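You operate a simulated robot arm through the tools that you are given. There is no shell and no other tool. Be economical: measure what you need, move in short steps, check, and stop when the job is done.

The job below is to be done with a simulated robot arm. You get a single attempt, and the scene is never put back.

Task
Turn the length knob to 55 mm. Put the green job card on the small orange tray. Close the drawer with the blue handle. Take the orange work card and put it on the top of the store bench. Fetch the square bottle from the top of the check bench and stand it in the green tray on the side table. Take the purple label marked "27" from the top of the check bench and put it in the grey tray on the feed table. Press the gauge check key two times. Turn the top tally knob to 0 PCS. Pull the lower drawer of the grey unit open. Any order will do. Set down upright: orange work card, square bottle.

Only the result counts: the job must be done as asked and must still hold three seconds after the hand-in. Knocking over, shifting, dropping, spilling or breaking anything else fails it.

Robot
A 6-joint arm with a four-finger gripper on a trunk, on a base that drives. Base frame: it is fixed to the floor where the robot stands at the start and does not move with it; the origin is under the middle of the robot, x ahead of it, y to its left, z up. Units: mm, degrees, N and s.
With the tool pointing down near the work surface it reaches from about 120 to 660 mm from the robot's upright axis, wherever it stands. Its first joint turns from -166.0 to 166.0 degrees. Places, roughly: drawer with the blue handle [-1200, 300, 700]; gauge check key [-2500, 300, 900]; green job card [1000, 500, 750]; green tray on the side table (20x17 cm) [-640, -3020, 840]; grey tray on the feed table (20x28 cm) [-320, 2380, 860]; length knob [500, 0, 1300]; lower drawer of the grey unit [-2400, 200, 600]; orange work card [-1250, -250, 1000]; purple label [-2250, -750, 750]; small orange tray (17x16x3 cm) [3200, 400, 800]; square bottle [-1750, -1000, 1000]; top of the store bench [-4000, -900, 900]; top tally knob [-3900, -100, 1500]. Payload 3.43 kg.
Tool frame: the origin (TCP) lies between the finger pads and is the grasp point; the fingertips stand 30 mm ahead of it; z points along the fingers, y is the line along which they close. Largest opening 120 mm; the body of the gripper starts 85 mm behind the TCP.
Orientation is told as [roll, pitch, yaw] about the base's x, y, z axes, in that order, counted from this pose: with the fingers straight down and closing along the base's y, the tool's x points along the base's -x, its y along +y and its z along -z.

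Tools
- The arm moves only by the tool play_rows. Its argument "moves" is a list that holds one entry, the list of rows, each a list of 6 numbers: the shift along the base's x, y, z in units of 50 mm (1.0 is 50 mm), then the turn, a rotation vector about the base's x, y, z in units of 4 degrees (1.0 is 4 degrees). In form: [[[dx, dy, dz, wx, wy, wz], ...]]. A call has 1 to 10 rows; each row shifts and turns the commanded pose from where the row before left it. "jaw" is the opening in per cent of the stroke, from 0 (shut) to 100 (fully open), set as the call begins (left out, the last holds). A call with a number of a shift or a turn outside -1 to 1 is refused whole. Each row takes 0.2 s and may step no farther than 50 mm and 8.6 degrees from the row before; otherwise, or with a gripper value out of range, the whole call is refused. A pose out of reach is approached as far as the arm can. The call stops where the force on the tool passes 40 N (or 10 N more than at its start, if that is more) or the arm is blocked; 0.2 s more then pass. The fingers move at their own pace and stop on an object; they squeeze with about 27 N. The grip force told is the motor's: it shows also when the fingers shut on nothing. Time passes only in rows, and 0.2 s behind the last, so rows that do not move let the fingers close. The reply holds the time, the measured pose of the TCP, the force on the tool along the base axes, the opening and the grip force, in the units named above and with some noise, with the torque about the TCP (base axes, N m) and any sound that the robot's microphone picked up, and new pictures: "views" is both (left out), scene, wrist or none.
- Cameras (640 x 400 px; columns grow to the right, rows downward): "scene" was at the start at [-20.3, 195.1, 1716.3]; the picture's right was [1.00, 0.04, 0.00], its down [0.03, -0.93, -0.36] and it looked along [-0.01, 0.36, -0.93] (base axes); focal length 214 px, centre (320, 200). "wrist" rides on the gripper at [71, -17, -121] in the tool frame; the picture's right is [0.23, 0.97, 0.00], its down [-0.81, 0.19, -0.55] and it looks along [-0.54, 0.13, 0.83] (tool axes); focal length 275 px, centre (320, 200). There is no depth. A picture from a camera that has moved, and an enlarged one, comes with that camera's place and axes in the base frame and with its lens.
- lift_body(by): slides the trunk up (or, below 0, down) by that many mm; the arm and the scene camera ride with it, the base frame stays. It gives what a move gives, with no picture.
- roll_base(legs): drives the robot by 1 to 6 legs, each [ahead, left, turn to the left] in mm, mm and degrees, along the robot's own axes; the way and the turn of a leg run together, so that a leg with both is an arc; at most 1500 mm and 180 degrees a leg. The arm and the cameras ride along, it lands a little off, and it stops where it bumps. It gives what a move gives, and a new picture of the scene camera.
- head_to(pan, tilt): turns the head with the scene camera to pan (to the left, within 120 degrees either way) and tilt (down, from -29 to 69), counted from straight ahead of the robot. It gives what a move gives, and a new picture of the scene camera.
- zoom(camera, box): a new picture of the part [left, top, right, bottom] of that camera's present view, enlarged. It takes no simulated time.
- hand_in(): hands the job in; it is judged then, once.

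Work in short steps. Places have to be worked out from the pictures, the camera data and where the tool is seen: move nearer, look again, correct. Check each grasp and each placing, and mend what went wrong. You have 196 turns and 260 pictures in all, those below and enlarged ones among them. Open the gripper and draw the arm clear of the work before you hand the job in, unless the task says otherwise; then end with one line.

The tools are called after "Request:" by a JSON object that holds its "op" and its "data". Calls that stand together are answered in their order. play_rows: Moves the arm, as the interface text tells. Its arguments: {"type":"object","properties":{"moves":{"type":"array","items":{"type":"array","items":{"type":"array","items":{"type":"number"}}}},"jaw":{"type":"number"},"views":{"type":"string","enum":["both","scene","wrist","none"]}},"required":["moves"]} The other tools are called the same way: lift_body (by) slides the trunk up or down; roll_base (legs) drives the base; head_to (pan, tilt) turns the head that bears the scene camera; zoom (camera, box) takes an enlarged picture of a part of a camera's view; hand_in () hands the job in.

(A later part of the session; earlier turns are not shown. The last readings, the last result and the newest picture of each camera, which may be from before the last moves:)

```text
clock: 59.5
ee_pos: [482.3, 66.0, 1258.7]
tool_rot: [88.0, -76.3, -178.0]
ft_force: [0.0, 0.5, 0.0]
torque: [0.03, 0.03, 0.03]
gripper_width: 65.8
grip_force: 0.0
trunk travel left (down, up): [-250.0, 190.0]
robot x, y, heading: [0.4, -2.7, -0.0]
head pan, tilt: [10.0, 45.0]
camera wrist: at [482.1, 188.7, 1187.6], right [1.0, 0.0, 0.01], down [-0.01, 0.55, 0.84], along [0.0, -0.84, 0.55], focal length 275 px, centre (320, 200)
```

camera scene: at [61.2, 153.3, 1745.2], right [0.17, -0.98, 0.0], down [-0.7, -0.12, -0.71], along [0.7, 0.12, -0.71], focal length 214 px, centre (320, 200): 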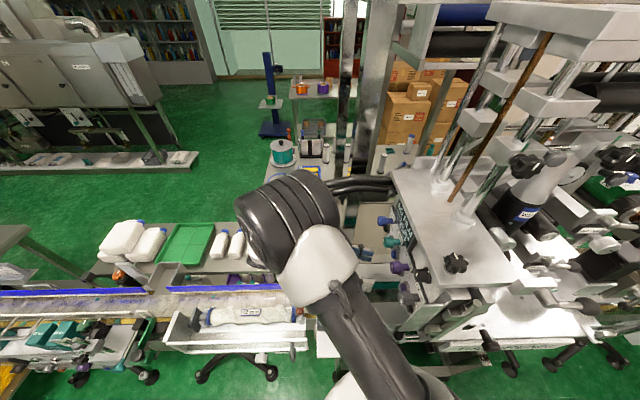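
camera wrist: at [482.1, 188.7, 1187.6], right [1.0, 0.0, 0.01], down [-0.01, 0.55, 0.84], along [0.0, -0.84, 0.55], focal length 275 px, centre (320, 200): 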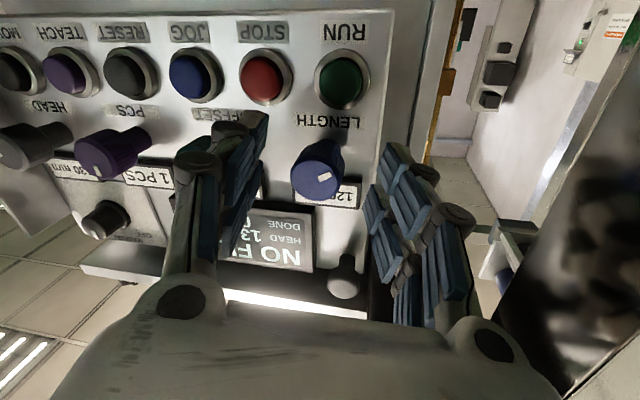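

Aligned. I close and turn 128° (32 rows).

Request:
{"op": "play_rows", "data": {"moves": [[[0, 0, 0.02, 0, 0, 0], [0, 0, 0, 0, 0, 0], [0, 0, 0, 0, 0, 0], [0, 0, 0, 0, 1, 0], [0, 0, 0, 0, 1, 0], [0, 0, 0, 0, 1, 0], [0, 0, 0, 0, 1, 0], [0, 0, 0, 0, 1, 0], [0, 0, 0, 0, 1, 0], [0, 0, 0, 0, 1, 0]]], "jaw": 0, "views": "none"}}

Request:
{"op": "play_rows", "data": {"moves": [[[0, 0, 0, 0, 1, 0], [0, 0, 0, 0, 1, 0], [0, 0, 0, 0, 1, 0], [0, 0, 0, 0, 1, 0], [0, 0, 0, 0, 1, 0], [0, 0, 0, 0, 1, 0], [0, 0, 0, 0, 1, 0], [0, 0, 0, 0, 1, 0], [0, 0, 0, 0, 1, 0], [0, 0, 0, 0, 1, 0]]], "views": "none"}}

Request:
{"op": "play_rows", "data": {"moves": [[[0, 0, 0, 0, 1, 0], [0, 0, 0, 0, 1, 0], [0, 0, 0, 0, 1, 0], [0, 0, 0, 0, 1, 0], [0, 0, 0, 0, 1, 0], [0, 0, 0, 0, 1, 0], [0, 0, 0, 0, 1, 0], [0, 0, 0, 0, 1, 0], [0, 0, 0, 0, 1, 0], [0, 0, 0, 0, 1, 0]]], "views": "none"}}

Request:
{"op": "play_rows", "data": {"moves": [[[0, 0, 0, 0, 1, 0], [0, 0, 0, 0, 1, 0], [0, 0, 0, 0, 1, 0], [0, 0, 0, 0, 1, 0], [0, 0, 0, 0, 1, 0], [0, 0, 0, 0, 0, 0]]], "views": "none"}}

Request:
{"op": "play_rows", "data": {"moves": [[[0, 0, 0, 0, 0, 0], [0, 0, 0, 0, 0, 0], [0, 0.3, 0, 0, 0, 0], [0, 0.4, 0, 0, 0, 0], [0, 0, 0, 0, -1, 0], [0, 0, 0, 0, -1, 0], [0, 0, 0, 0, -1, 0], [0, 0, 0, 0, -1, 0], [0, 0, 0, 0, -1, 0], [0, 0, 0, 0, -1, 0]]], "jaw": 55, "views": "wrist"}}

```text
clock: 61.6
ee_pos: [480.7, 66.0, 1260.4]
tool_rot: [-88.1, -75.7, -1.9]
ft_force: [-7.1, 5.8, -9.9]
torque: [-0.51, -0.12, 0.74]
gripper_width: 29.6
grip_force: 44.8
trunk travel left (down, up): [-250.0, 190.0]
robot x, y, heading: [-3.2, -1.6, 0.3]
head pan, tilt: [10.0, 45.0]
```

```text
clock: 63.9
ee_pos: [481.9, 66.6, 1261.8]
tool_rot: [-89.7, -35.7, -0.6]
ft_force: [-5.8, 6.7, -13.0]
torque: [0.11, -0.05, 1.14]
gripper_width: 28.8
grip_force: 44.8
trunk travel left (down, up): [-250.0, 190.0]
robot x, y, heading: [0.3, 2.7, 0.2]
head pan, tilt: [10.0, 45.0]
```

```text
clock: 66.0
ee_pos: [481.9, 66.7, 1261.8]
tool_rot: [-90.2, 4.4, -0.5]
ft_force: [-2.6, -2.7, -19.6]
torque: [-0.56, -0.21, -0.19]
gripper_width: 26.8
grip_force: 44.7
trunk travel left (down, up): [-250.0, 190.0]
robot x, y, heading: [1.3, -1.3, -0.0]
head pan, tilt: [10.0, 45.0]
```

```text
clock: 67.5
ee_pos: [481.4, 65.9, 1259.6]
tool_rot: [-90.1, 24.4, -0.6]
ft_force: [-8.0, -0.5, -29.7]
torque: [-0.7, -0.3, -0.53]
gripper_width: 28.5
grip_force: 45.1
trunk travel left (down, up): [-250.0, 190.0]
robot x, y, heading: [-1.6, -0.4, 0.3]
head pan, tilt: [10.0, 45.0]
```

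```text
clock: 69.7
ee_pos: [481.1, 101.4, 1262.5]
tool_rot: [-90.0, 0.2, -0.6]
ft_force: [-0.3, 0.0, -0.4]
torque: [-0.04, -0.01, 0.0]
gripper_width: 65.9
grip_force: 0.0
trunk travel left (down, up): [-250.0, 190.0]
robot x, y, heading: [-3.6, -1.5, 0.2]
head pan, tilt: [10.0, 45.0]
camera wrist: at [411.3, 223.0, 1279.7], right [-0.23, 0.0, -0.97], down [0.82, 0.55, -0.19], along [0.53, -0.84, -0.13], focal length 275 px, centre (320, 200)
```

wrist: 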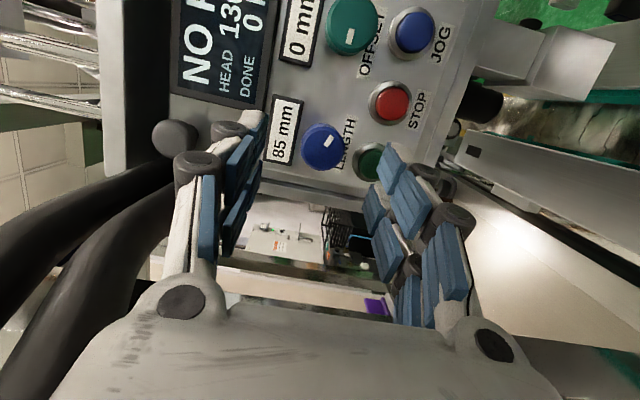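

I enlarge to read the display and the pointer.

Request:
{"op": "zoom", "data": {"camera": "wrist", "box": [220, 80, 400, 240]}}

```text
2.50 times, centred on (310, 160) of wrist
camera zoom: at [411.3, 223.0, 1279.7], right [-0.23, 0.0, -0.97], down [0.82, 0.55, -0.19], along [0.53, -0.84, -0.13], focal length 688 px, centre (345, 300)
```

zoom: 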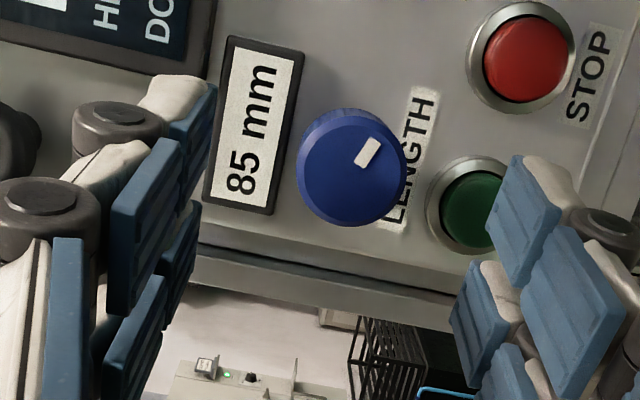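

85 mm; the pointer has moved about 18° per 5 mm, so I need about 108° more. I rewind to -104° and turn 27 rows.

Request:
{"op": "play_rows", "data": {"moves": [[[0, 0, 0, 0, -1, 0], [0, 0, 0, 0, -1, 0], [0, 0, 0, 0, -1, 0], [0, 0, 0, 0, -1, 0], [0, 0, 0, 0, -1, 0], [0, 0, 0, 0, -1, 0], [0, 0, 0, 0, -1, 0], [0, 0, 0, 0, -1, 0], [0, 0, 0, 0, -1, 0], [0, 0, 0, 0, -1, 0]]], "views": "none"}}

Request:
{"op": "play_rows", "data": {"moves": [[[0, 0, 0, 0, -1, 0], [0, 0, 0, 0, -1, 0], [0, 0, 0, 0, -1, 0], [0, 0, 0, 0, -1, 0], [0, 0, 0, 0, -1, 0], [0, 0, 0, 0, -1, 0], [0, 0, 0, 0, -1, 0], [0, 0, 0, 0, -1, 0], [0, -0.35, 0, 0, -1, 0], [0, -0.35, 0, 0, -1, 0]]], "views": "none"}}

Request:
{"op": "play_rows", "data": {"moves": [[[0, 0, -0.02, 0, 0, 0], [0, 0, 0, 0, 0, 0], [0, 0, 0, 0, 0, 0], [0, 0, 0, 0, 1, 0], [0, 0, 0, 0, 1, 0], [0, 0, 0, 0, 1, 0], [0, 0, 0, 0, 1, 0], [0, 0, 0, 0, 1, 0], [0, 0, 0, 0, 1, 0], [0, 0, 0, 0, 1, 0]]], "jaw": 0, "views": "none"}}

Request:
{"op": "play_rows", "data": {"moves": [[[0, 0, 0, 0, 1, 0], [0, 0, 0, 0, 1, 0], [0, 0, 0, 0, 1, 0], [0, 0, 0, 0, 1, 0], [0, 0, 0, 0, 1, 0], [0, 0, 0, 0, 1, 0], [0, 0, 0, 0, 1, 0], [0, 0, 0, 0, 1, 0], [0, 0, 0, 0, 1, 0], [0, 0, 0, 0, 1, 0]]], "views": "none"}}

Request:
{"op": "play_rows", "data": {"moves": [[[0, 0, 0, 0, 1, 0], [0, 0, 0, 0, 1, 0], [0, 0, 0, 0, 1, 0], [0, 0, 0, 0, 1, 0], [0, 0, 0, 0, 1, 0], [0, 0, 0, 0, 1, 0], [0, 0, 0, 0, 1, 0], [0, 0, 0, 0, 1, 0], [0, 0, 0, 0, 0, 0]]], "views": "none"}}

Request:
{"op": "play_rows", "data": {"moves": [[[0, 0, 0, 0, 0, 0], [0, 0, 0, 0, 0, 0], [0, 0.3, 0, 0, 0, 0], [0, 0.4, 0, 0, 0, 0], [0, 0, 0, 0, 0, 0]]], "jaw": 55, "views": "wrist"}}

Request:
{"op": "zoom", "data": {"camera": "wrist", "box": [220, 80, 400, 240]}}

```text
clock: 71.8
ee_pos: [481.2, 101.2, 1261.5]
tool_rot: [-89.5, -39.8, -0.6]
ft_force: [0.2, -0.1, 0.0]
torque: [-0.01, 0.01, -0.03]
gripper_width: 66.1
grip_force: 0.0
trunk travel left (down, up): [-250.0, 190.0]
robot x, y, heading: [-2.3, -2.3, -0.2]
head pan, tilt: [10.0, 45.0]
```

```text
clock: 74.0
ee_pos: [481.8, 65.7, 1260.5]
tool_rot: [-87.4, -79.8, -2.6]
ft_force: [0.3, -0.1, -0.5]
torque: [0.05, -0.02, 0.02]
gripper_width: 65.7
grip_force: 0.1
trunk travel left (down, up): [-250.0, 190.0]
robot x, y, heading: [-0.7, -1.6, 0.1]
head pan, tilt: [10.0, 45.0]
```

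```text
clock: 76.2
ee_pos: [480.0, 65.3, 1261.2]
tool_rot: [-89.4, -51.7, -0.7]
ft_force: [-2.3, -2.3, 5.3]
torque: [-0.8, -0.14, 1.06]
gripper_width: 29.4
grip_force: 44.9
trunk travel left (down, up): [-250.0, 190.0]
robot x, y, heading: [1.9, -0.1, 0.4]
head pan, tilt: [10.0, 45.0]
```

```text
clock: 78.5
ee_pos: [480.8, 65.5, 1260.6]
tool_rot: [-89.8, -11.9, -0.5]
ft_force: [-4.9, 3.3, 1.5]
torque: [0.18, 0.03, 1.04]
gripper_width: 27.9
grip_force: 45.3
trunk travel left (down, up): [-250.0, 190.0]
robot x, y, heading: [0.8, -0.2, 0.3]
head pan, tilt: [10.0, 45.0]
```

```text
clock: 80.5
ee_pos: [481.6, 67.9, 1260.4]
tool_rot: [-90.2, 20.3, -0.4]
ft_force: [-6.2, 4.4, -2.2]
torque: [-0.97, -0.22, -0.28]
gripper_width: 28.4
grip_force: 45.2
trunk travel left (down, up): [-250.0, 190.0]
robot x, y, heading: [-0.8, 1.4, 0.1]
head pan, tilt: [10.0, 45.0]
```

```text
clock: 81.7
ee_pos: [481.2, 99.5, 1261.4]
tool_rot: [-90.1, 20.3, -0.5]
ft_force: [-0.4, -0.3, -0.8]
torque: [0.03, 0.01, 0.02]
gripper_width: 66.2
grip_force: 0.0
trunk travel left (down, up): [-250.0, 190.0]
robot x, y, heading: [0.3, 0.2, -0.0]
head pan, tilt: [10.0, 45.0]
camera wrist: at [421.6, 221.3, 1301.2], right [-0.55, 0.0, -0.83], down [0.7, 0.55, -0.46], along [0.45, -0.84, -0.3], focal length 275 px, centre (320, 200)
```

wrist: 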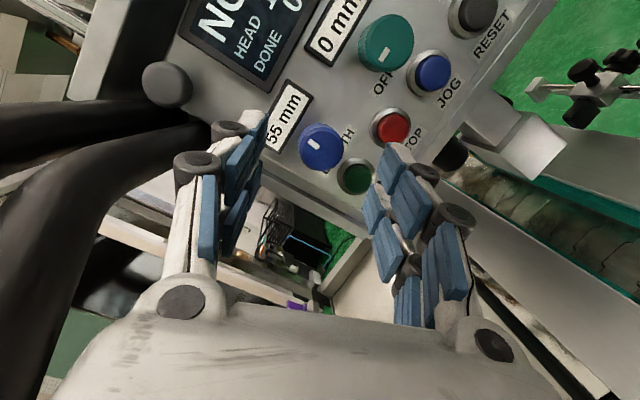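

```text
2.50 times, centred on (310, 160) of wrist
camera zoom: at [421.6, 221.3, 1301.2], right [-0.55, 0.0, -0.83], down [0.7, 0.55, -0.46], along [0.45, -0.84, -0.3], focal length 688 px, centre (345, 300)
```

zoom: 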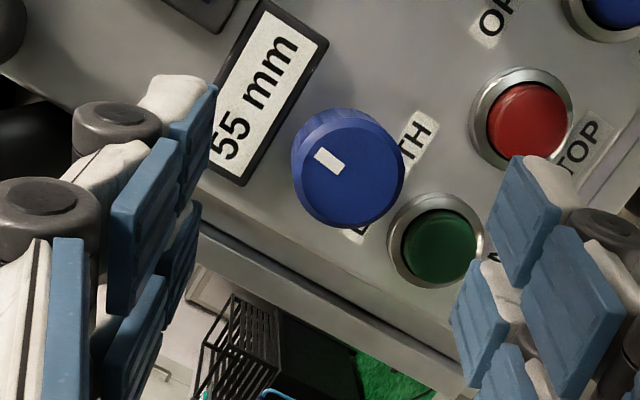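

The LENGTH display reads 55 mm. I close the jaw, withdraw the arm to the -x side, and back the robot away.

Request:
{"op": "play_rows", "data": {"moves": [[[0, 0.6, 0, 0, 0, 0], [-0.8, 0, 0, 0, -1, 0], [-0.8, 0, 0, 0, -1, 0], [-0.8, 0, 0, 0, -1, 0], [-0.8, 0, 0, 0, -1, 0], [-0.5, 0, 0, 0, -1, 0]]], "jaw": 0, "views": "none"}}

Request:
{"op": "roll_base", "data": {"legs": [[-500, 0, 0]]}}

Request:
{"op": "head_to", "data": {"pan": 120, "tilt": 45}}

```text
clock: 83.0
ee_pos: [288.6, 119.8, 1254.1]
tool_rot: [-90.0, 0.1, -0.5]
ft_force: [0.4, 0.1, 0.4]
torque: [0.01, 0.01, 0.0]
gripper_width: 0.0
grip_force: 27.0
out of reach, approached as far as the arm can: row 1
trunk travel left (down, up): [-250.0, 190.0]
robot x, y, heading: [0.4, -1.2, -0.0]
head pan, tilt: [10.0, 45.0]
```

```text
clock: 86.0
ee_pos: [-216.0, 117.8, 1254.0]
tool_rot: [-90.0, 0.2, -0.6]
ft_force: [-0.4, 0.7, 0.7]
torque: [-0.02, -0.03, 0.01]
gripper_width: 0.0
grip_force: 26.9
trunk travel left (down, up): [-250.0, 190.0]
robot x, y, heading: [-507.7, 2.3, 0.1]
head pan, tilt: [10.0, 45.0]
camera scene: at [-444.8, 153.5, 1745.2], right [0.17, -0.99, 0.0], down [-0.7, -0.12, -0.71], along [0.7, 0.12, -0.71], focal length 214 px, centre (320, 200)
```

scene: 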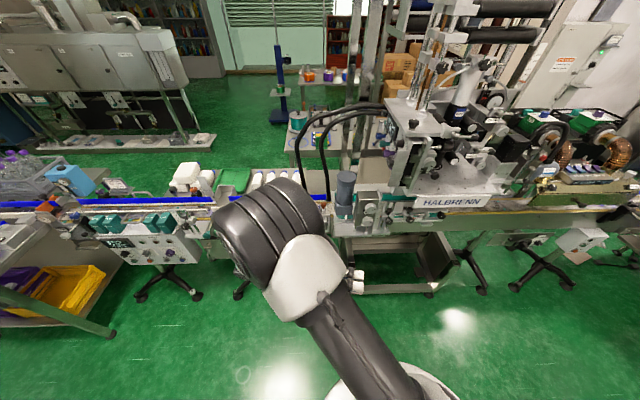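

```text
clock: 87.9
ee_pos: [-215.1, 118.6, 1253.3]
tool_rot: [-90.0, 0.3, -0.7]
ft_force: [0.2, 0.1, -0.1]
torque: [0.0, 0.0, 0.03]
gripper_width: 0.0
grip_force: 26.6
trunk travel left (down, up): [-250.0, 190.0]
robot x, y, heading: [-506.1, 1.4, -0.1]
head pan, tilt: [120.0, 45.0]
camera scene: at [-564.6, 210.1, 1745.2], right [0.87, 0.5, 0.0], down [0.35, -0.61, -0.71], along [-0.35, 0.61, -0.71], focal length 214 px, centre (320, 200)
```

scene: 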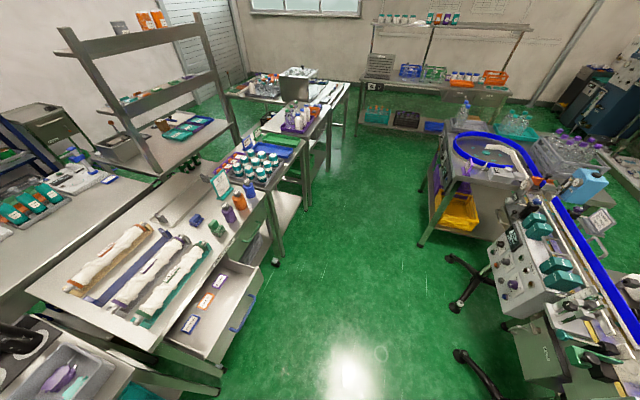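

The open drawer's blue handle is near [-1020,316,700]. I drive to about [-620,640] facing -y so the tool points at the handle, and look that way.

Request:
{"op": "roll_base", "data": {"legs": [[-115, 640, 0], [0, 0, -90]]}}

Request:
{"op": "lift_body", "data": {"by": -250}}

Request:
{"op": "head_to", "data": {"pan": -60, "tilt": 50}}

```text
clock: 95.3
ee_pos: [-498.7, 344.9, 1253.1]
tool_rot: [-90.0, 0.3, -91.2]
ft_force: [-0.6, 0.2, 0.3]
torque: [-0.03, 0.0, -0.01]
gripper_width: 0.0
grip_force: 27.4
trunk travel left (down, up): [-250.0, 190.0]
robot x, y, heading: [-614.3, 640.7, -90.5]
head pan, tilt: [120.0, 45.0]
camera scene: at [-403.2, 695.0, 1745.2], right [0.49, -0.87, 0.0], down [-0.62, -0.35, -0.71], along [0.62, 0.35, -0.71], focal length 214 px, centre (320, 200)
```

scene: 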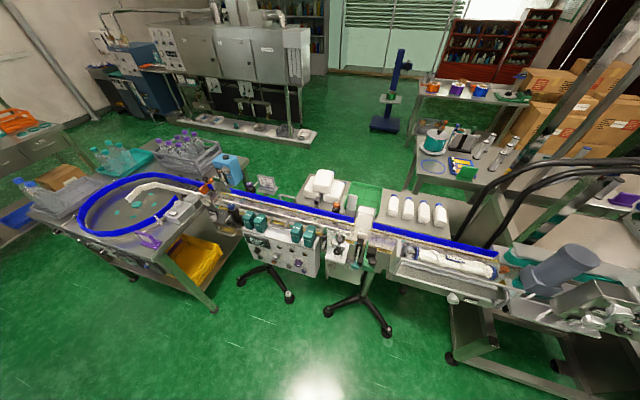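

```text
clock: 97.9
ee_pos: [-499.2, 344.4, 1005.1]
tool_rot: [-90.0, 0.2, -91.3]
ft_force: [0.8, 1.0, 0.2]
torque: [-0.01, 0.02, 0.01]
gripper_width: 0.0
grip_force: 27.2
trunk travel left (down, up): [0.0, 440.0]
robot x, y, heading: [-618.5, 637.1, -90.8]
head pan, tilt: [120.0, 45.0]
```

```text
clock: 100.6
ee_pos: [-499.7, 345.1, 1003.7]
tool_rot: [-89.9, 0.3, -91.2]
ft_force: [0.3, 0.0, 0.2]
torque: [0.0, -0.02, -0.02]
gripper_width: 0.0
grip_force: 27.1
trunk travel left (down, up): [0.0, 440.0]
robot x, y, heading: [-619.5, 636.9, -90.8]
head pan, tilt: [-60.0, 50.0]
camera scene: at [-541.0, 617.3, 1488.3], right [-0.49, 0.87, 0.0], down [0.67, 0.38, -0.64], along [-0.56, -0.32, -0.77], focal length 214 px, centre (320, 200)
```

scene: 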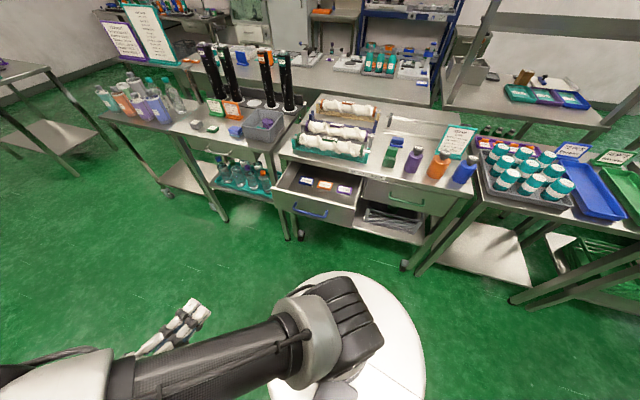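

The handle triangulates to about [-999,311,748]. I lower the tool and advance to just short of it.

Request:
{"op": "play_rows", "data": {"moves": [[[-0.4, -0.11, -0.85, 0, 0, 0], [-0.4, -0.11, -0.85, 0, 0, 0], [-0.4, -0.11, -0.85, 0, 0, 0], [-0.4, -0.11, -0.85, 0, 0, 0], [-0.4, -0.11, -0.85, 0, 0, 0], [-0.4, -0.11, -0.85, 0, 0, 0], [-0.9, 0, 0, 0, 0, 0], [-0.9, 0, 0, 0, 0, 0], [-0.9, 0, 0, 0, 0, 0], [-0.9, 0, 0, 0, 0, 0]]], "views": "both"}}

```text
clock: 102.8
ee_pos: [-798.0, 311.5, 748.4]
tool_rot: [-90.0, 0.2, -91.1]
ft_force: [-0.3, 0.1, -0.1]
torque: [-0.01, 0.0, -0.03]
gripper_width: 0.0
grip_force: 27.0
trunk travel left (down, up): [0.0, 440.0]
robot x, y, heading: [-622.5, 638.3, -90.6]
head pan, tilt: [-60.0, 50.0]
camera scene: at [-541.2, 617.5, 1488.3], right [-0.49, 0.87, 0.0], down [0.67, 0.38, -0.64], along [-0.56, -0.32, -0.77], focal length 214 px, centre (320, 200)
camera wrist: at [-676.0, 381.6, 767.6], right [0.01, 0.23, -0.97], down [0.54, -0.82, -0.2], along [-0.84, -0.52, -0.13], focal length 275 px, centre (320, 200)
```

scene: 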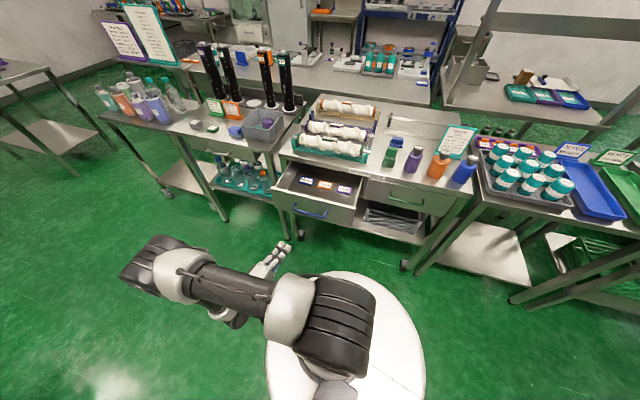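
wrist: 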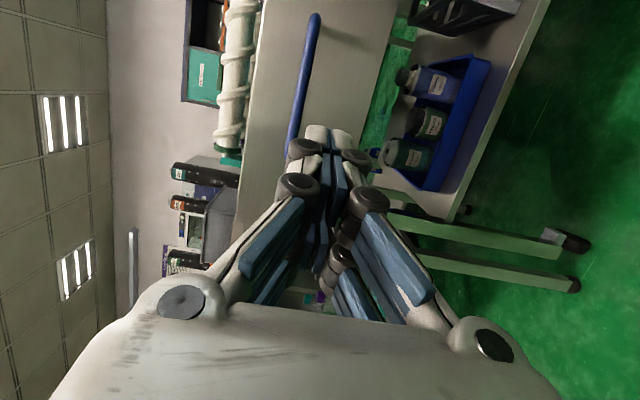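

The wrist view puts the handle at z≈770 and y 247–390. I rise by 21 mm, advance and push; the force limit will stop the move when the drawer is shut.

Request:
{"op": "play_rows", "data": {"moves": [[[-0.6, 0.1, 0.42, 0, 0, 0], [-0.9, 0, 0, 0, 0, 0], [-0.9, 0, 0, 0, 0, 0], [-0.6, 0, 0, 0, 0, 0], [-0.5, 0, 0, 0, 0, 0], [-0.5, 0, 0, 0, 0, 0], [-0.5, 0, 0, 0, 0, 0], [-0.5, 0, 0, 0, 0, 0], [-0.5, 0, 0, 0, 0, 0], [-0.5, 0, 0, 0, 0, 0]]], "views": "both"}}

```text
clock: 105.0
ee_pos: [-1099.8, 317.9, 768.4]
tool_rot: [-90.0, 0.2, -91.2]
ft_force: [0.1, -1.0, 0.5]
torque: [-0.02, -0.02, 0.05]
gripper_width: 0.0
grip_force: 27.0
trunk travel left (down, up): [0.0, 440.0]
robot x, y, heading: [-614.4, 641.1, -90.8]
head pan, tilt: [-60.0, 50.0]
camera scene: at [-541.3, 617.5, 1488.3], right [-0.49, 0.87, 0.0], down [0.67, 0.38, -0.64], along [-0.56, -0.32, -0.77], focal length 214 px, centre (320, 200)
camera wrist: at [-978.2, 387.8, 785.7], right [0.01, 0.23, -0.97], down [0.54, -0.82, -0.2], along [-0.84, -0.52, -0.13], focal length 275 px, centre (320, 200)
```

scene: 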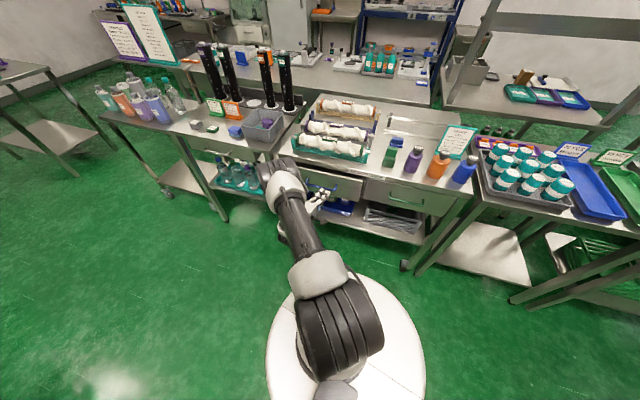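
wrist: 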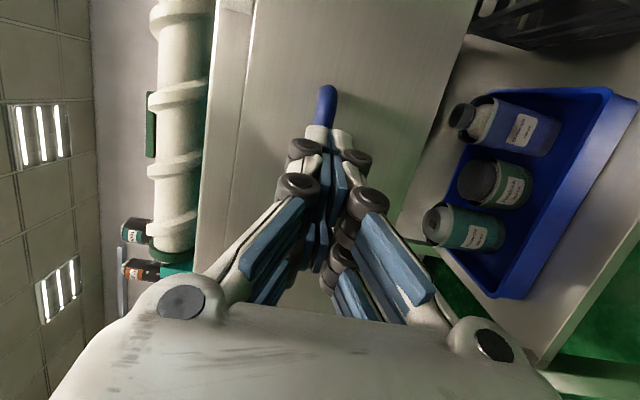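

The drawer moves with the push. I continue slowly until it stops.

Request:
{"op": "play_rows", "data": {"moves": [[[-0.5, 0, 0, 0, 0, 0], [-0.5, 0, 0, 0, 0, 0], [-0.4, 0, 0, 0, 0, 0], [-0.4, 0, 0, 0, 0, 0], [-0.4, 0, 0, 0, 0, 0], [-0.3, 0, 0, 0, 0, 0], [-0.3, 0, 0, 0, 0, 0], [-0.3, 0, 0, 0, 0, 0], [-0.3, 0, 0, 0, 0, 0], [-0.3, 0, 0, 0, 0, 0]]], "views": "both"}}

```text
clock: 105.5
ee_pos: [-1131.8, 316.6, 766.3]
tool_rot: [-90.0, 0.6, -91.1]
ft_force: [6.5, 2.9, 2.9]
torque: [-0.09, 0.1, 0.12]
gripper_width: 0.0
grip_force: 26.8
trunk travel left (down, up): [0.0, 440.0]
robot x, y, heading: [-615.8, 640.6, -90.7]
head pan, tilt: [-60.0, 50.0]
stopped in row 2: the force on the tool passed its limit at 53 N (the readings are from after the stop); the commanded pose is now the measured one
camera scene: at [-540.3, 617.7, 1488.3], right [-0.49, 0.87, 0.0], down [0.67, 0.38, -0.64], along [-0.56, -0.32, -0.77], focal length 214 px, centre (320, 200)
camera wrist: at [-1010.0, 387.4, 785.2], right [0.0, 0.24, -0.97], down [0.54, -0.82, -0.2], along [-0.84, -0.52, -0.13], focal length 275 px, centre (320, 200)
```

scene: 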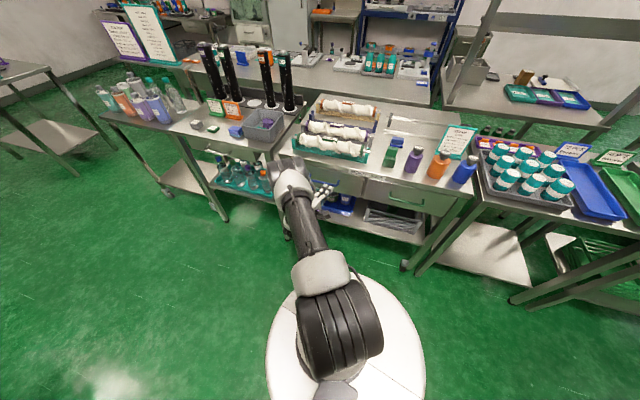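
wrist: 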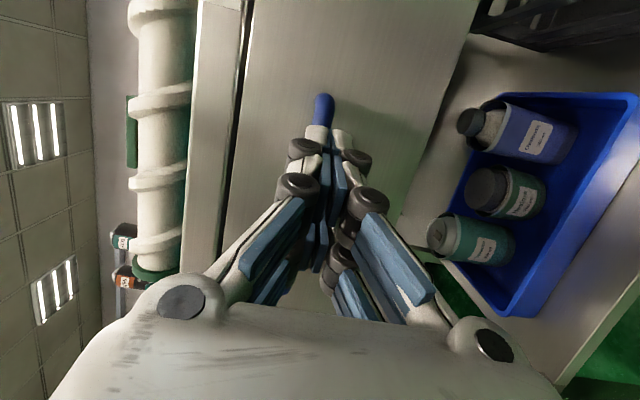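

It stopped hard at x≈-1132. I push once more lightly to confirm it is fully shut, then back off and check.

Request:
{"op": "play_rows", "data": {"moves": [[[-0.1, 0, 0, 0, 0, 0], [-0.1, 0, 0, 0, 0, 0], [-0.1, 0, 0, 0, 0, 0], [-0.1, 0, 0, 0, 0, 0]]], "views": "none"}}

Request:
{"op": "play_rows", "data": {"moves": [[[0.6, 0, 0, 0, 0, 0], [0.9, 0, 0, 0, 0, 0], [0.9, 0, 0, 0, 0, 0], [0.9, 0, 0.6, 0, 0, 0], [0.9, 0, 0.9, 0, 0, 0], [0.9, 0, 0.9, 0, 0, 0], [0.9, 0, 0.9, 0, 0, 0], [0.9, 0, 0.9, 0, 0, 0]]], "views": "none"}}

Request:
{"op": "zoom", "data": {"camera": "scene", "box": [240, 100, 480, 260]}}

Request:
{"op": "zoom", "data": {"camera": "scene", "box": [100, 20, 320, 170]}}

```text
clock: 106.0
ee_pos: [-1132.8, 316.7, 766.9]
tool_rot: [-90.0, 0.8, -90.8]
ft_force: [18.1, 4.7, 8.5]
torque: [-0.21, 0.35, 0.31]
gripper_width: 0.2
grip_force: 26.9
trunk travel left (down, up): [0.0, 440.0]
robot x, y, heading: [-613.4, 639.6, -90.5]
head pan, tilt: [-60.0, 50.0]
stopped in row 2: the force on the tool passed its limit at 46 N (the readings are from after the stop); the commanded pose is now the measured one
```

```text
refused: row 4 steps farther than a row can; nothing moved
```

```text
2.50 times, centred on (360, 180) of scene
camera zoom: at [-537.3, 618.9, 1488.2], right [-0.49, 0.87, 0.0], down [0.67, 0.38, -0.64], along [-0.56, -0.32, -0.76], focal length 536 px, centre (220, 250)
```

zoom: 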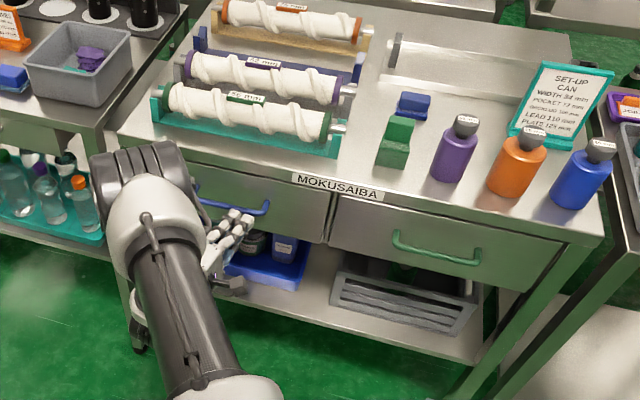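

```text
2.67 times, centred on (210, 95) of scene
camera zoom: at [-537.3, 618.9, 1488.2], right [-0.49, 0.87, 0.0], down [0.67, 0.38, -0.64], along [-0.56, -0.32, -0.76], focal length 572 px, centre (613, 480)
```

zoom: 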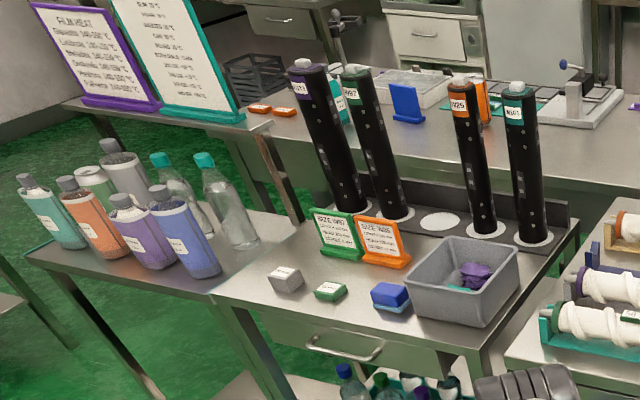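

The drawer is shut. The orange work card stands on the next bench near [-1220,-265,950]. I back off, raise, and turn the tool to point down.

Request:
{"op": "play_rows", "data": {"moves": [[[0.6, 0, 0, 0, 0, 0], [0.9, 0, 0, 0, 0, 0], [0.9, 0, 0, 0, 0, 0], [0.6, 0, 0.6, 0, 0, 0], [0.6, 0, 0.7, 0, -1, 0], [0.6, 0, 0.7, 0, -1, 0], [0.6, 0, 0.7, 0, -1, 0], [0.6, 0, 0.7, 0, -1, 0], [0.6, 0, 0.7, 0, -1, 0], [0.6, 0, 0.7, 0, -1, 0]]], "views": "none"}}

Request:
{"op": "play_rows", "data": {"moves": [[[0, 0, 0.5, 0, -1, 0], [0, 0, 0.5, 0, -1, 0], [0, 0, 0.5, 0, -1, 0], [0, 0, 0.5, 0, -1, 0], [0, 0, 0.5, 0, -1, 0], [0, 0, 0, 0, -1, 0], [0, 0, 0, 0, -1, 0], [0, 0, 0, 0, -1, 0], [0, 0, 0, 0, -1, 0], [0, 0, 0, 0, -1, 0]]], "views": "none"}}

Request:
{"op": "play_rows", "data": {"moves": [[[0, 0, 0, 0, -1, 0], [0, 0, 0, 0, -1, 0], [0, 0, 0, 0, -1, 0], [0, 0, 0, 0, -1, 0], [0, 0, 0, 0, -1, 0], [0, 0, 0, 0, -1, 0], [0, 0, 0, 0, -0.5, 0]]], "views": "none"}}

```text
clock: 108.2
ee_pos: [-804.1, 314.5, 1002.5]
tool_rot: [-65.6, 1.1, -90.4]
ft_force: [-0.1, 0.6, -0.3]
torque: [0.0, 0.0, 0.01]
gripper_width: 0.0
grip_force: 27.3
trunk travel left (down, up): [0.0, 440.0]
robot x, y, heading: [-613.5, 636.8, -90.5]
head pan, tilt: [-60.0, 50.0]
```

```text
clock: 110.4
ee_pos: [-805.0, 317.3, 1128.6]
tool_rot: [-25.7, 1.1, -89.6]
ft_force: [-0.2, 0.8, -0.2]
torque: [0.01, 0.01, -0.02]
gripper_width: 0.1
grip_force: 26.7
trunk travel left (down, up): [0.0, 440.0]
robot x, y, heading: [-613.1, 636.2, -90.5]
head pan, tilt: [-60.0, 50.0]
```

```text
clock: 112.0
ee_pos: [-804.8, 317.2, 1129.8]
tool_rot: [0.3, 0.8, -89.1]
ft_force: [0.3, -1.1, -0.1]
torque: [-0.01, -0.01, -0.01]
gripper_width: 0.0
grip_force: 27.1
trunk travel left (down, up): [0.0, 440.0]
robot x, y, heading: [-612.7, 638.9, -90.7]
head pan, tilt: [-60.0, 50.0]
```

I drive so the card is within reach: robot to about [-780,50].

Request:
{"op": "roll_base", "data": {"legs": [[590, -165, 0]]}}

Request:
{"op": "play_rows", "data": {"moves": [[[0, 0, 0, 0, 0, 0]]], "jaw": 70, "views": "wrist"}}

```text
clock: 115.5
ee_pos: [-971.0, -279.7, 1130.3]
tool_rot: [0.3, 0.9, -88.9]
ft_force: [0.3, 0.8, -0.3]
torque: [0.0, 0.02, 0.0]
gripper_width: 0.0
grip_force: 27.1
trunk travel left (down, up): [0.0, 440.0]
robot x, y, heading: [-788.1, 39.7, -90.1]
head pan, tilt: [-60.0, 50.0]
camera scene: at [-710.7, 22.3, 1488.3], right [-0.5, 0.87, 0.0], down [0.66, 0.38, -0.64], along [-0.56, -0.32, -0.77], focal length 214 px, centre (320, 200)
```

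scene: 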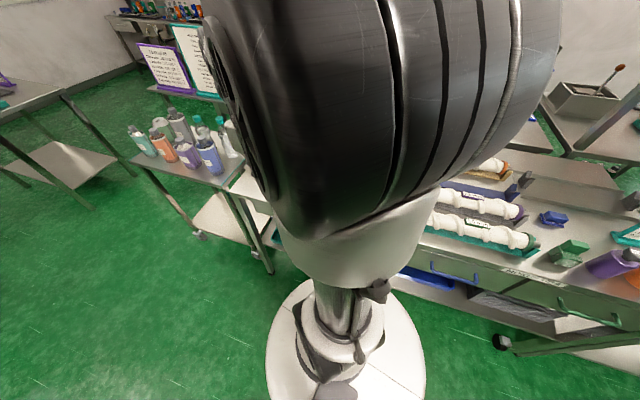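

```text
clock: 115.9
ee_pos: [-972.3, -279.1, 1129.7]
tool_rot: [0.3, 0.7, -88.8]
ft_force: [-0.5, -0.4, 0.3]
torque: [-0.01, 0.0, -0.02]
gripper_width: 26.1
grip_force: 0.1
trunk travel left (down, up): [0.0, 440.0]
robot x, y, heading: [-786.9, 43.7, -90.0]
head pan, tilt: [-60.0, 50.0]
camera wrist: at [-990.9, -209.4, 1252.5], right [0.97, 0.25, 0.01], down [0.21, -0.81, 0.54], along [0.14, -0.52, -0.84], focal length 275 px, centre (320, 200)
```

wrist: 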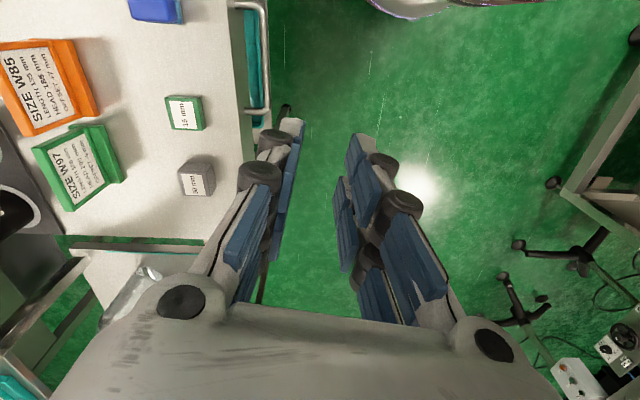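

The orange card ("SIZE W85") triangulates to about [-1287,-353,900], turned about 30°. I move closer and rotate the jaw to match.

Request:
{"op": "play_rows", "data": {"moves": [[[-0.8, -0.1, 0, 0, 0, 1], [-0.8, -0.1, 0, 0, 0, 1], [-0.8, -0.1, 0, 0, 0, 1], [-0.8, -0.1, 0, 0, 0, 1], [-0.8, -0.1, 0, 0, 0, 1], [-0.6, -0.1, 0, 0, 0, 1]]], "views": "wrist"}}

```text
clock: 117.3
ee_pos: [-1201.4, -308.4, 1129.2]
tool_rot: [0.2, 0.8, -64.7]
ft_force: [0.0, -0.1, 0.4]
torque: [-0.01, -0.02, 0.0]
gripper_width: 84.1
grip_force: 0.0
trunk travel left (down, up): [0.0, 440.0]
robot x, y, heading: [-784.9, 44.1, -90.1]
head pan, tilt: [-60.0, 50.0]
camera wrist: at [-1248.0, -251.3, 1252.2], right [0.78, 0.62, 0.01], down [0.52, -0.66, 0.54], along [0.34, -0.42, -0.84], focal length 275 px, centre (320, 200)
```

wrist: 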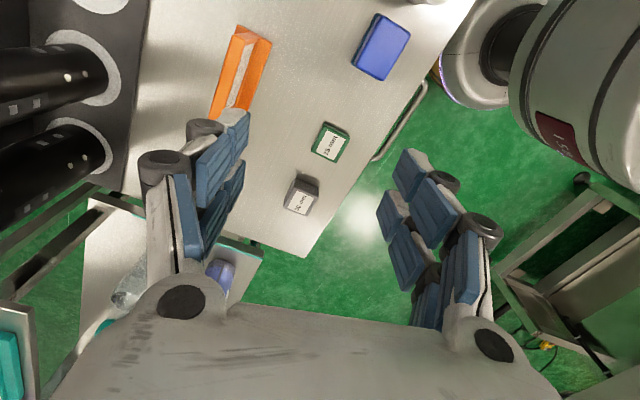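

I come nearer above the card to see its shape.

Request:
{"op": "play_rows", "data": {"moves": [[[-0.5, -0.35, 0, 0, 0, -0.5], [-0.5, -0.35, -0.4, 0, 0, -0.5], [-0.2, 0, -0.5, 0, 0, 0], [0, 0, -0.5, 0, 0, 0]]], "views": "wrist"}}

Request:
{"op": "zoom", "data": {"camera": "wrist", "box": [180, 20, 420, 190]}}

```text
clock: 118.3
ee_pos: [-1264.7, -341.5, 1059.5]
tool_rot: [0.2, 0.8, -68.8]
ft_force: [-0.7, 0.1, 0.4]
torque: [-0.03, -0.02, 0.0]
gripper_width: 83.9
grip_force: 0.0
trunk travel left (down, up): [0.0, 440.0]
robot x, y, heading: [-784.1, 46.2, -90.1]
head pan, tilt: [-60.0, 50.0]
camera wrist: at [-1305.3, -282.7, 1182.2], right [0.82, 0.57, 0.01], down [0.47, -0.69, 0.54], along [0.31, -0.44, -0.84], focal length 275 px, centre (320, 200)
```

wrist: 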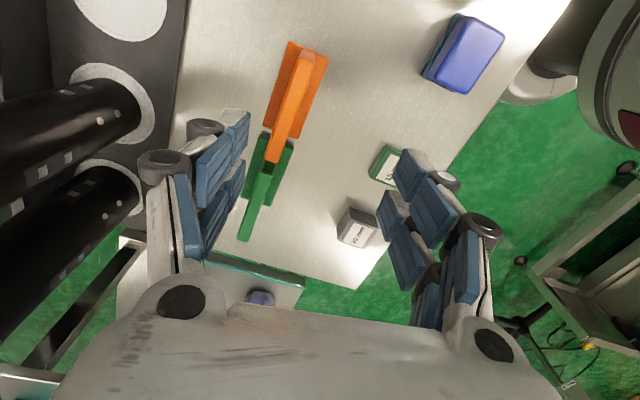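

```text
2.35 times, centred on (300, 105) of wrist
camera zoom: at [-1305.3, -282.7, 1182.2], right [0.82, 0.57, 0.01], down [0.47, -0.69, 0.54], along [0.31, -0.44, -0.84], focal length 648 px, centre (367, 424)
```

zoom: 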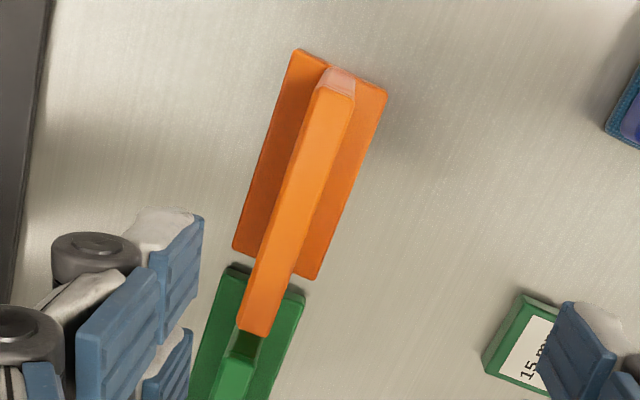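

It is a T-shaped stand: an upright board on a base plate, aligned with the jaw. Board centre is about [-1291,-345]; I centre over it and descend partway.

Request:
{"op": "play_rows", "data": {"moves": [[[-0.52, -0.08, 0, 0, 0, 0], [0, 0, -0.5, 0, 0, 0], [0, 0, -0.4, 0, 0, 0]]], "views": "wrist"}}

```text
clock: 119.1
ee_pos: [-1288.8, -348.2, 1017.3]
tool_rot: [0.2, 0.8, -68.8]
ft_force: [-0.7, 0.2, 1.0]
torque: [-0.02, 0.0, 0.04]
gripper_width: 83.9
grip_force: 0.1
trunk travel left (down, up): [0.0, 440.0]
robot x, y, heading: [-787.5, 43.1, -89.8]
head pan, tilt: [-60.0, 50.0]
camera wrist: at [-1329.6, -287.8, 1138.5], right [0.82, 0.57, 0.01], down [0.47, -0.69, 0.54], along [0.31, -0.44, -0.84], focal length 275 px, centre (320, 200)
```

wrist: 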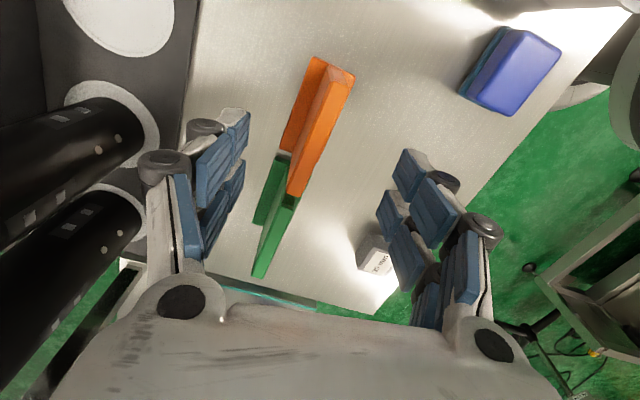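

Board top edge measures from [-1301,-302] to [-1278,-397] at z≈940, so its centre matches the TCP. I descend to overlap by 35 mm and close.

Request:
{"op": "play_rows", "data": {"moves": [[[0, 0, -0.5, 0, 0, -1], [0, 0, -0.6, 0, 0, 0], [0, 0, -0.5, 0, 0, 0], [0, 0, 0, 0, 0, 0]]], "views": "wrist"}}

Request:
{"op": "play_rows", "data": {"moves": [[[0, 0, 0, 0, 0, 0], [0, 0, 0, 0, 0, 0], [0, 0, 0, 0, 0, 0], [0, 0, 0, 0, 0, 0], [0, 0, 0, 0, 0, 0]]], "jaw": 0, "views": "wrist"}}

```text
clock: 120.1
ee_pos: [-1292.0, -346.5, 934.9]
tool_rot: [0.2, 0.7, -72.8]
ft_force: [-0.3, -1.1, -0.6]
torque: [-0.02, -0.02, 0.0]
gripper_width: 83.9
grip_force: 0.1
trunk travel left (down, up): [0.0, 440.0]
robot x, y, heading: [-787.3, 43.1, -90.2]
head pan, tilt: [-60.0, 50.0]
camera wrist: at [-1328.1, -284.2, 1057.2], right [0.86, 0.51, 0.01], down [0.42, -0.73, 0.54], along [0.28, -0.46, -0.84], focal length 275 px, centre (320, 200)
```

wrist: 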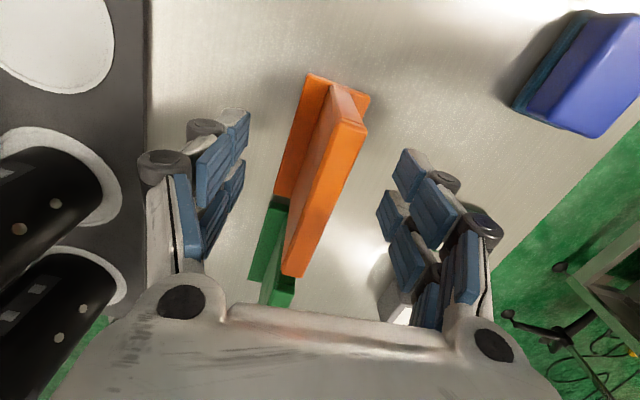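

```text
clock: 121.3
ee_pos: [-1292.3, -346.8, 935.3]
tool_rot: [0.4, 0.8, -72.8]
ft_force: [0.6, 0.5, 0.4]
torque: [-0.05, 0.01, -0.01]
gripper_width: 13.8
grip_force: 22.3
trunk travel left (down, up): [0.0, 440.0]
robot x, y, heading: [-788.3, 42.3, -90.0]
head pan, tilt: [-60.0, 50.0]
camera wrist: at [-1328.0, -284.2, 1057.5], right [0.86, 0.51, 0.01], down [0.42, -0.73, 0.54], along [0.28, -0.46, -0.84], focal length 275 px, centre (320, 200)
```

wrist: 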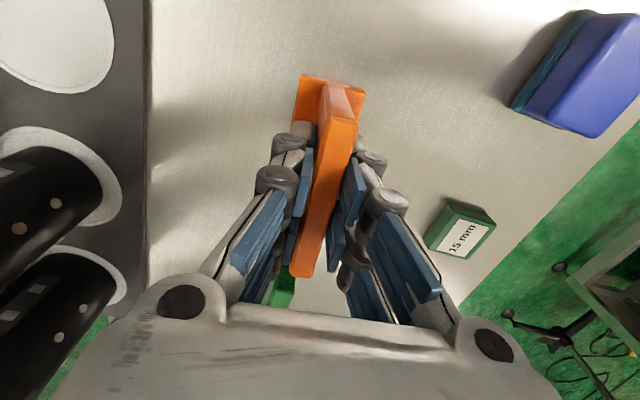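

The board is held (13.8 mm). I lift straight up.

Request:
{"op": "play_rows", "data": {"moves": [[[0, 0, 0.5, 0, 0, 0], [0, 0, 0.8, 0, 0, 0], [0, 0, 0.9, 0, 0, 0], [0, 0, 0.9, 0, 0, 0], [0, 0, 0.9, 0, 0, 0], [0.9, 0, 0, 0, 0, 0], [0.9, 0, 0, 0, 0, 0], [0.9, 0, 0, 0, 0, 0], [0.9, 0, 0, 0, 0, 0], [0.9, 0, 0, 0, 0, 0]]], "views": "wrist"}}

Request:
{"op": "head_to", "data": {"pan": 0, "tilt": 20}}

```text
clock: 123.5
ee_pos: [-1061.0, -347.2, 1133.1]
tool_rot: [0.2, 0.9, -72.8]
ft_force: [0.2, 0.7, 0.0]
torque: [0.01, -0.03, -0.01]
gripper_width: 0.0
grip_force: 27.0
trunk travel left (down, up): [0.0, 440.0]
robot x, y, heading: [-782.7, 42.9, -90.3]
head pan, tilt: [-60.0, 50.0]
camera wrist: at [-1097.7, -284.3, 1256.1], right [0.86, 0.51, 0.01], down [0.42, -0.73, 0.54], along [0.28, -0.46, -0.84], focal length 275 px, centre (320, 200)
```

wrist: 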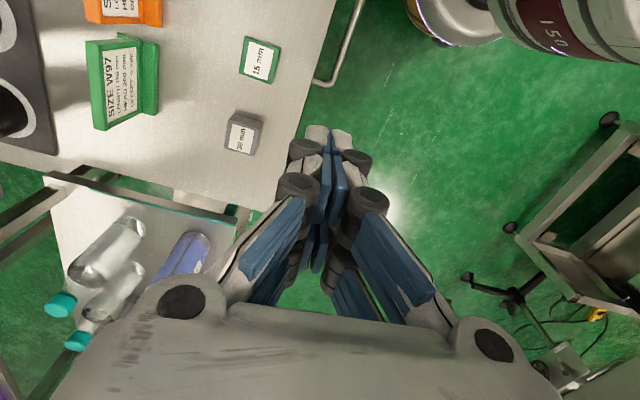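

```text
clock: 124.8
ee_pos: [-1061.6, -345.4, 1133.8]
tool_rot: [0.3, 0.9, -72.9]
ft_force: [0.4, -0.7, -0.2]
torque: [0.03, 0.02, 0.0]
gripper_width: 0.1
grip_force: 26.8
trunk travel left (down, up): [0.0, 440.0]
robot x, y, heading: [-784.8, 45.2, -89.9]
head pan, tilt: [0.0, 20.0]
camera scene: at [-644.1, -32.2, 1533.8], right [-1.0, 0.0, 0.0], down [0.0, 0.34, -0.94], along [0.0, -0.94, -0.34], focal length 214 px, centre (320, 200)
```

scene: 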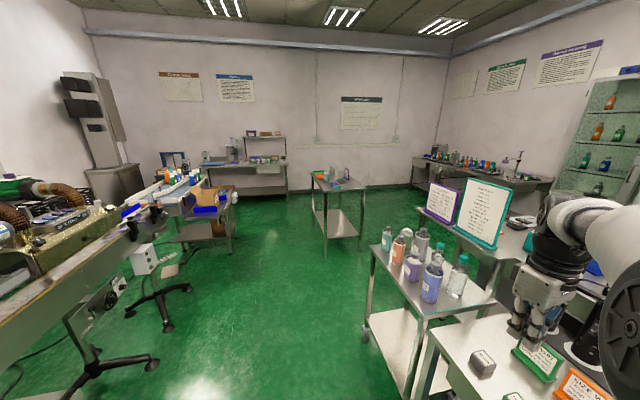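

The board slipped out and seems still to stand on its spot. I go back over it with the jaw open and check before a deeper grip.

Request:
{"op": "play_rows", "data": {"moves": [[[-0.9, 0, 0, 0, 0, 0], [-0.9, 0, 0, 0, 0, 0], [-0.9, 0, 0, 0, 0, 0], [-0.9, 0, 0, 0, 0, 0], [-0.9, 0, -0.4, 0, 0, 0], [0, 0, -0.9, 0, 0, 0], [0, 0, -0.9, 0, 0, 0]]], "jaw": 60, "views": "wrist"}}

Request:
{"op": "zoom", "data": {"camera": "wrist", "box": [200, 40, 440, 220]}}

```text
clock: 126.4
ee_pos: [-1284.6, -350.5, 1024.6]
tool_rot: [0.2, 0.8, -72.8]
ft_force: [0.6, -0.2, -0.5]
torque: [0.0, 0.02, 0.0]
gripper_width: 71.8
grip_force: 0.0
trunk travel left (down, up): [0.0, 440.0]
robot x, y, heading: [-782.7, 42.7, -90.0]
head pan, tilt: [0.0, 20.0]
camera wrist: at [-1321.7, -288.3, 1146.2], right [0.86, 0.51, 0.01], down [0.42, -0.73, 0.54], along [0.28, -0.46, -0.84], focal length 275 px, centre (320, 200)
```

wrist: 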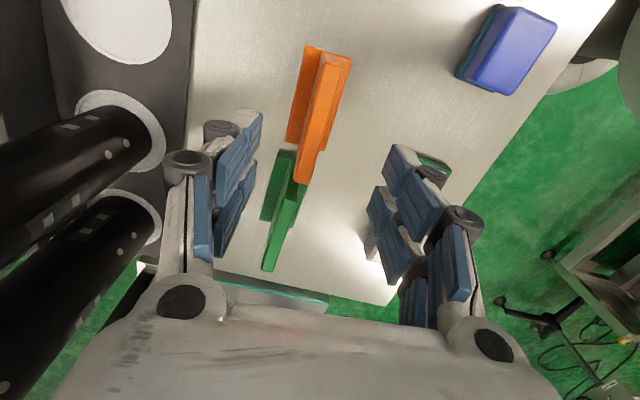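

```text
2.22 times, centred on (320, 130) of wrist
camera zoom: at [-1321.7, -288.3, 1146.2], right [0.86, 0.51, 0.01], down [0.42, -0.73, 0.54], along [0.28, -0.46, -0.84], focal length 612 px, centre (320, 356)
```

zoom: 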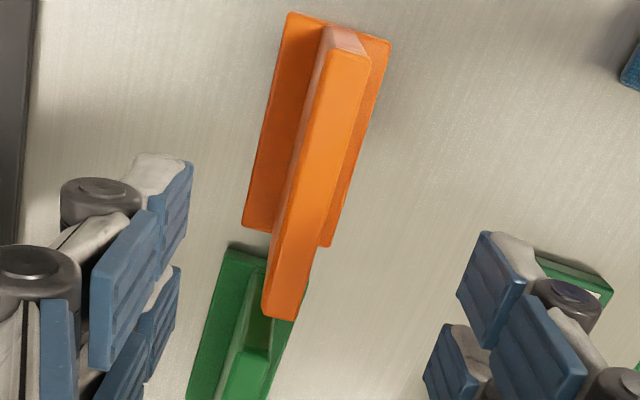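

The card stands unmoved. I centre, descend 22 mm deeper than before, grip, and lift slowly.

Request:
{"op": "play_rows", "data": {"moves": [[[-0.07, 0.07, -0.5, 0, 0, 0], [0, 0, -0.6, 0, 0, 0], [0, 0, -0.6, 0, 0, 0], [0, 0, -0.3, 0, 0, 0], [0, 0, -0.25, 0, 0, 0], [0, 0, 0, 0, 0, 0]]], "views": "none"}}

Request:
{"op": "play_rows", "data": {"moves": [[[0, 0, 0, 0, 0, 0], [0, 0, 0, 0, 0, 0], [0, 0, 0, 0, 0, 0], [0, 0, 0, 0, 0, 0], [0, 0, 0, 0, 0, 0], [0, 0, 0.1, 0, 0, 0], [0, 0, 0.2, 0, 0, 0], [0, 0, 0.2, 0, 0, 0], [0, 0, 0.2, 0, 0, 0]]], "jaw": 0, "views": "wrist"}}

```text
clock: 127.8
ee_pos: [-1292.0, -346.9, 911.4]
tool_rot: [0.3, 0.8, -72.8]
ft_force: [0.0, 0.5, 0.1]
torque: [0.03, -0.02, 0.0]
gripper_width: 72.1
grip_force: 0.0
trunk travel left (down, up): [0.0, 440.0]
robot x, y, heading: [-785.9, 37.3, -90.0]
head pan, tilt: [0.0, 20.0]
```

```text
clock: 129.8
ee_pos: [-1292.7, -346.0, 948.4]
tool_rot: [0.2, 0.8, -72.8]
ft_force: [-0.2, 0.4, -1.1]
torque: [0.01, 0.02, -0.02]
gripper_width: 14.0
grip_force: 27.2
trunk travel left (down, up): [0.0, 440.0]
robot x, y, heading: [-786.3, 41.7, -90.1]
head pan, tilt: [0.0, 20.0]
camera wrist: at [-1328.7, -282.7, 1070.5], right [0.86, 0.51, 0.01], down [0.42, -0.73, 0.54], along [0.28, -0.46, -0.84], focal length 275 px, centre (320, 200)
```

wrist: 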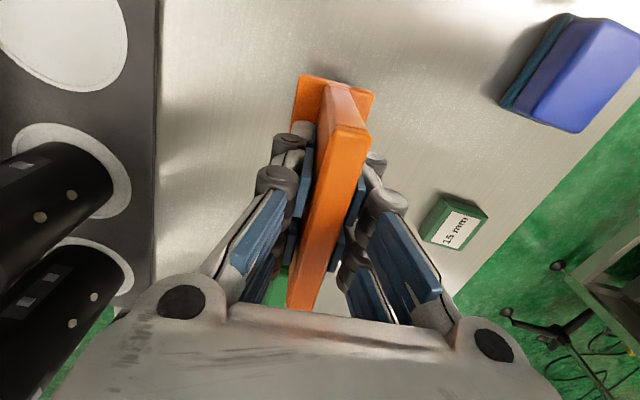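

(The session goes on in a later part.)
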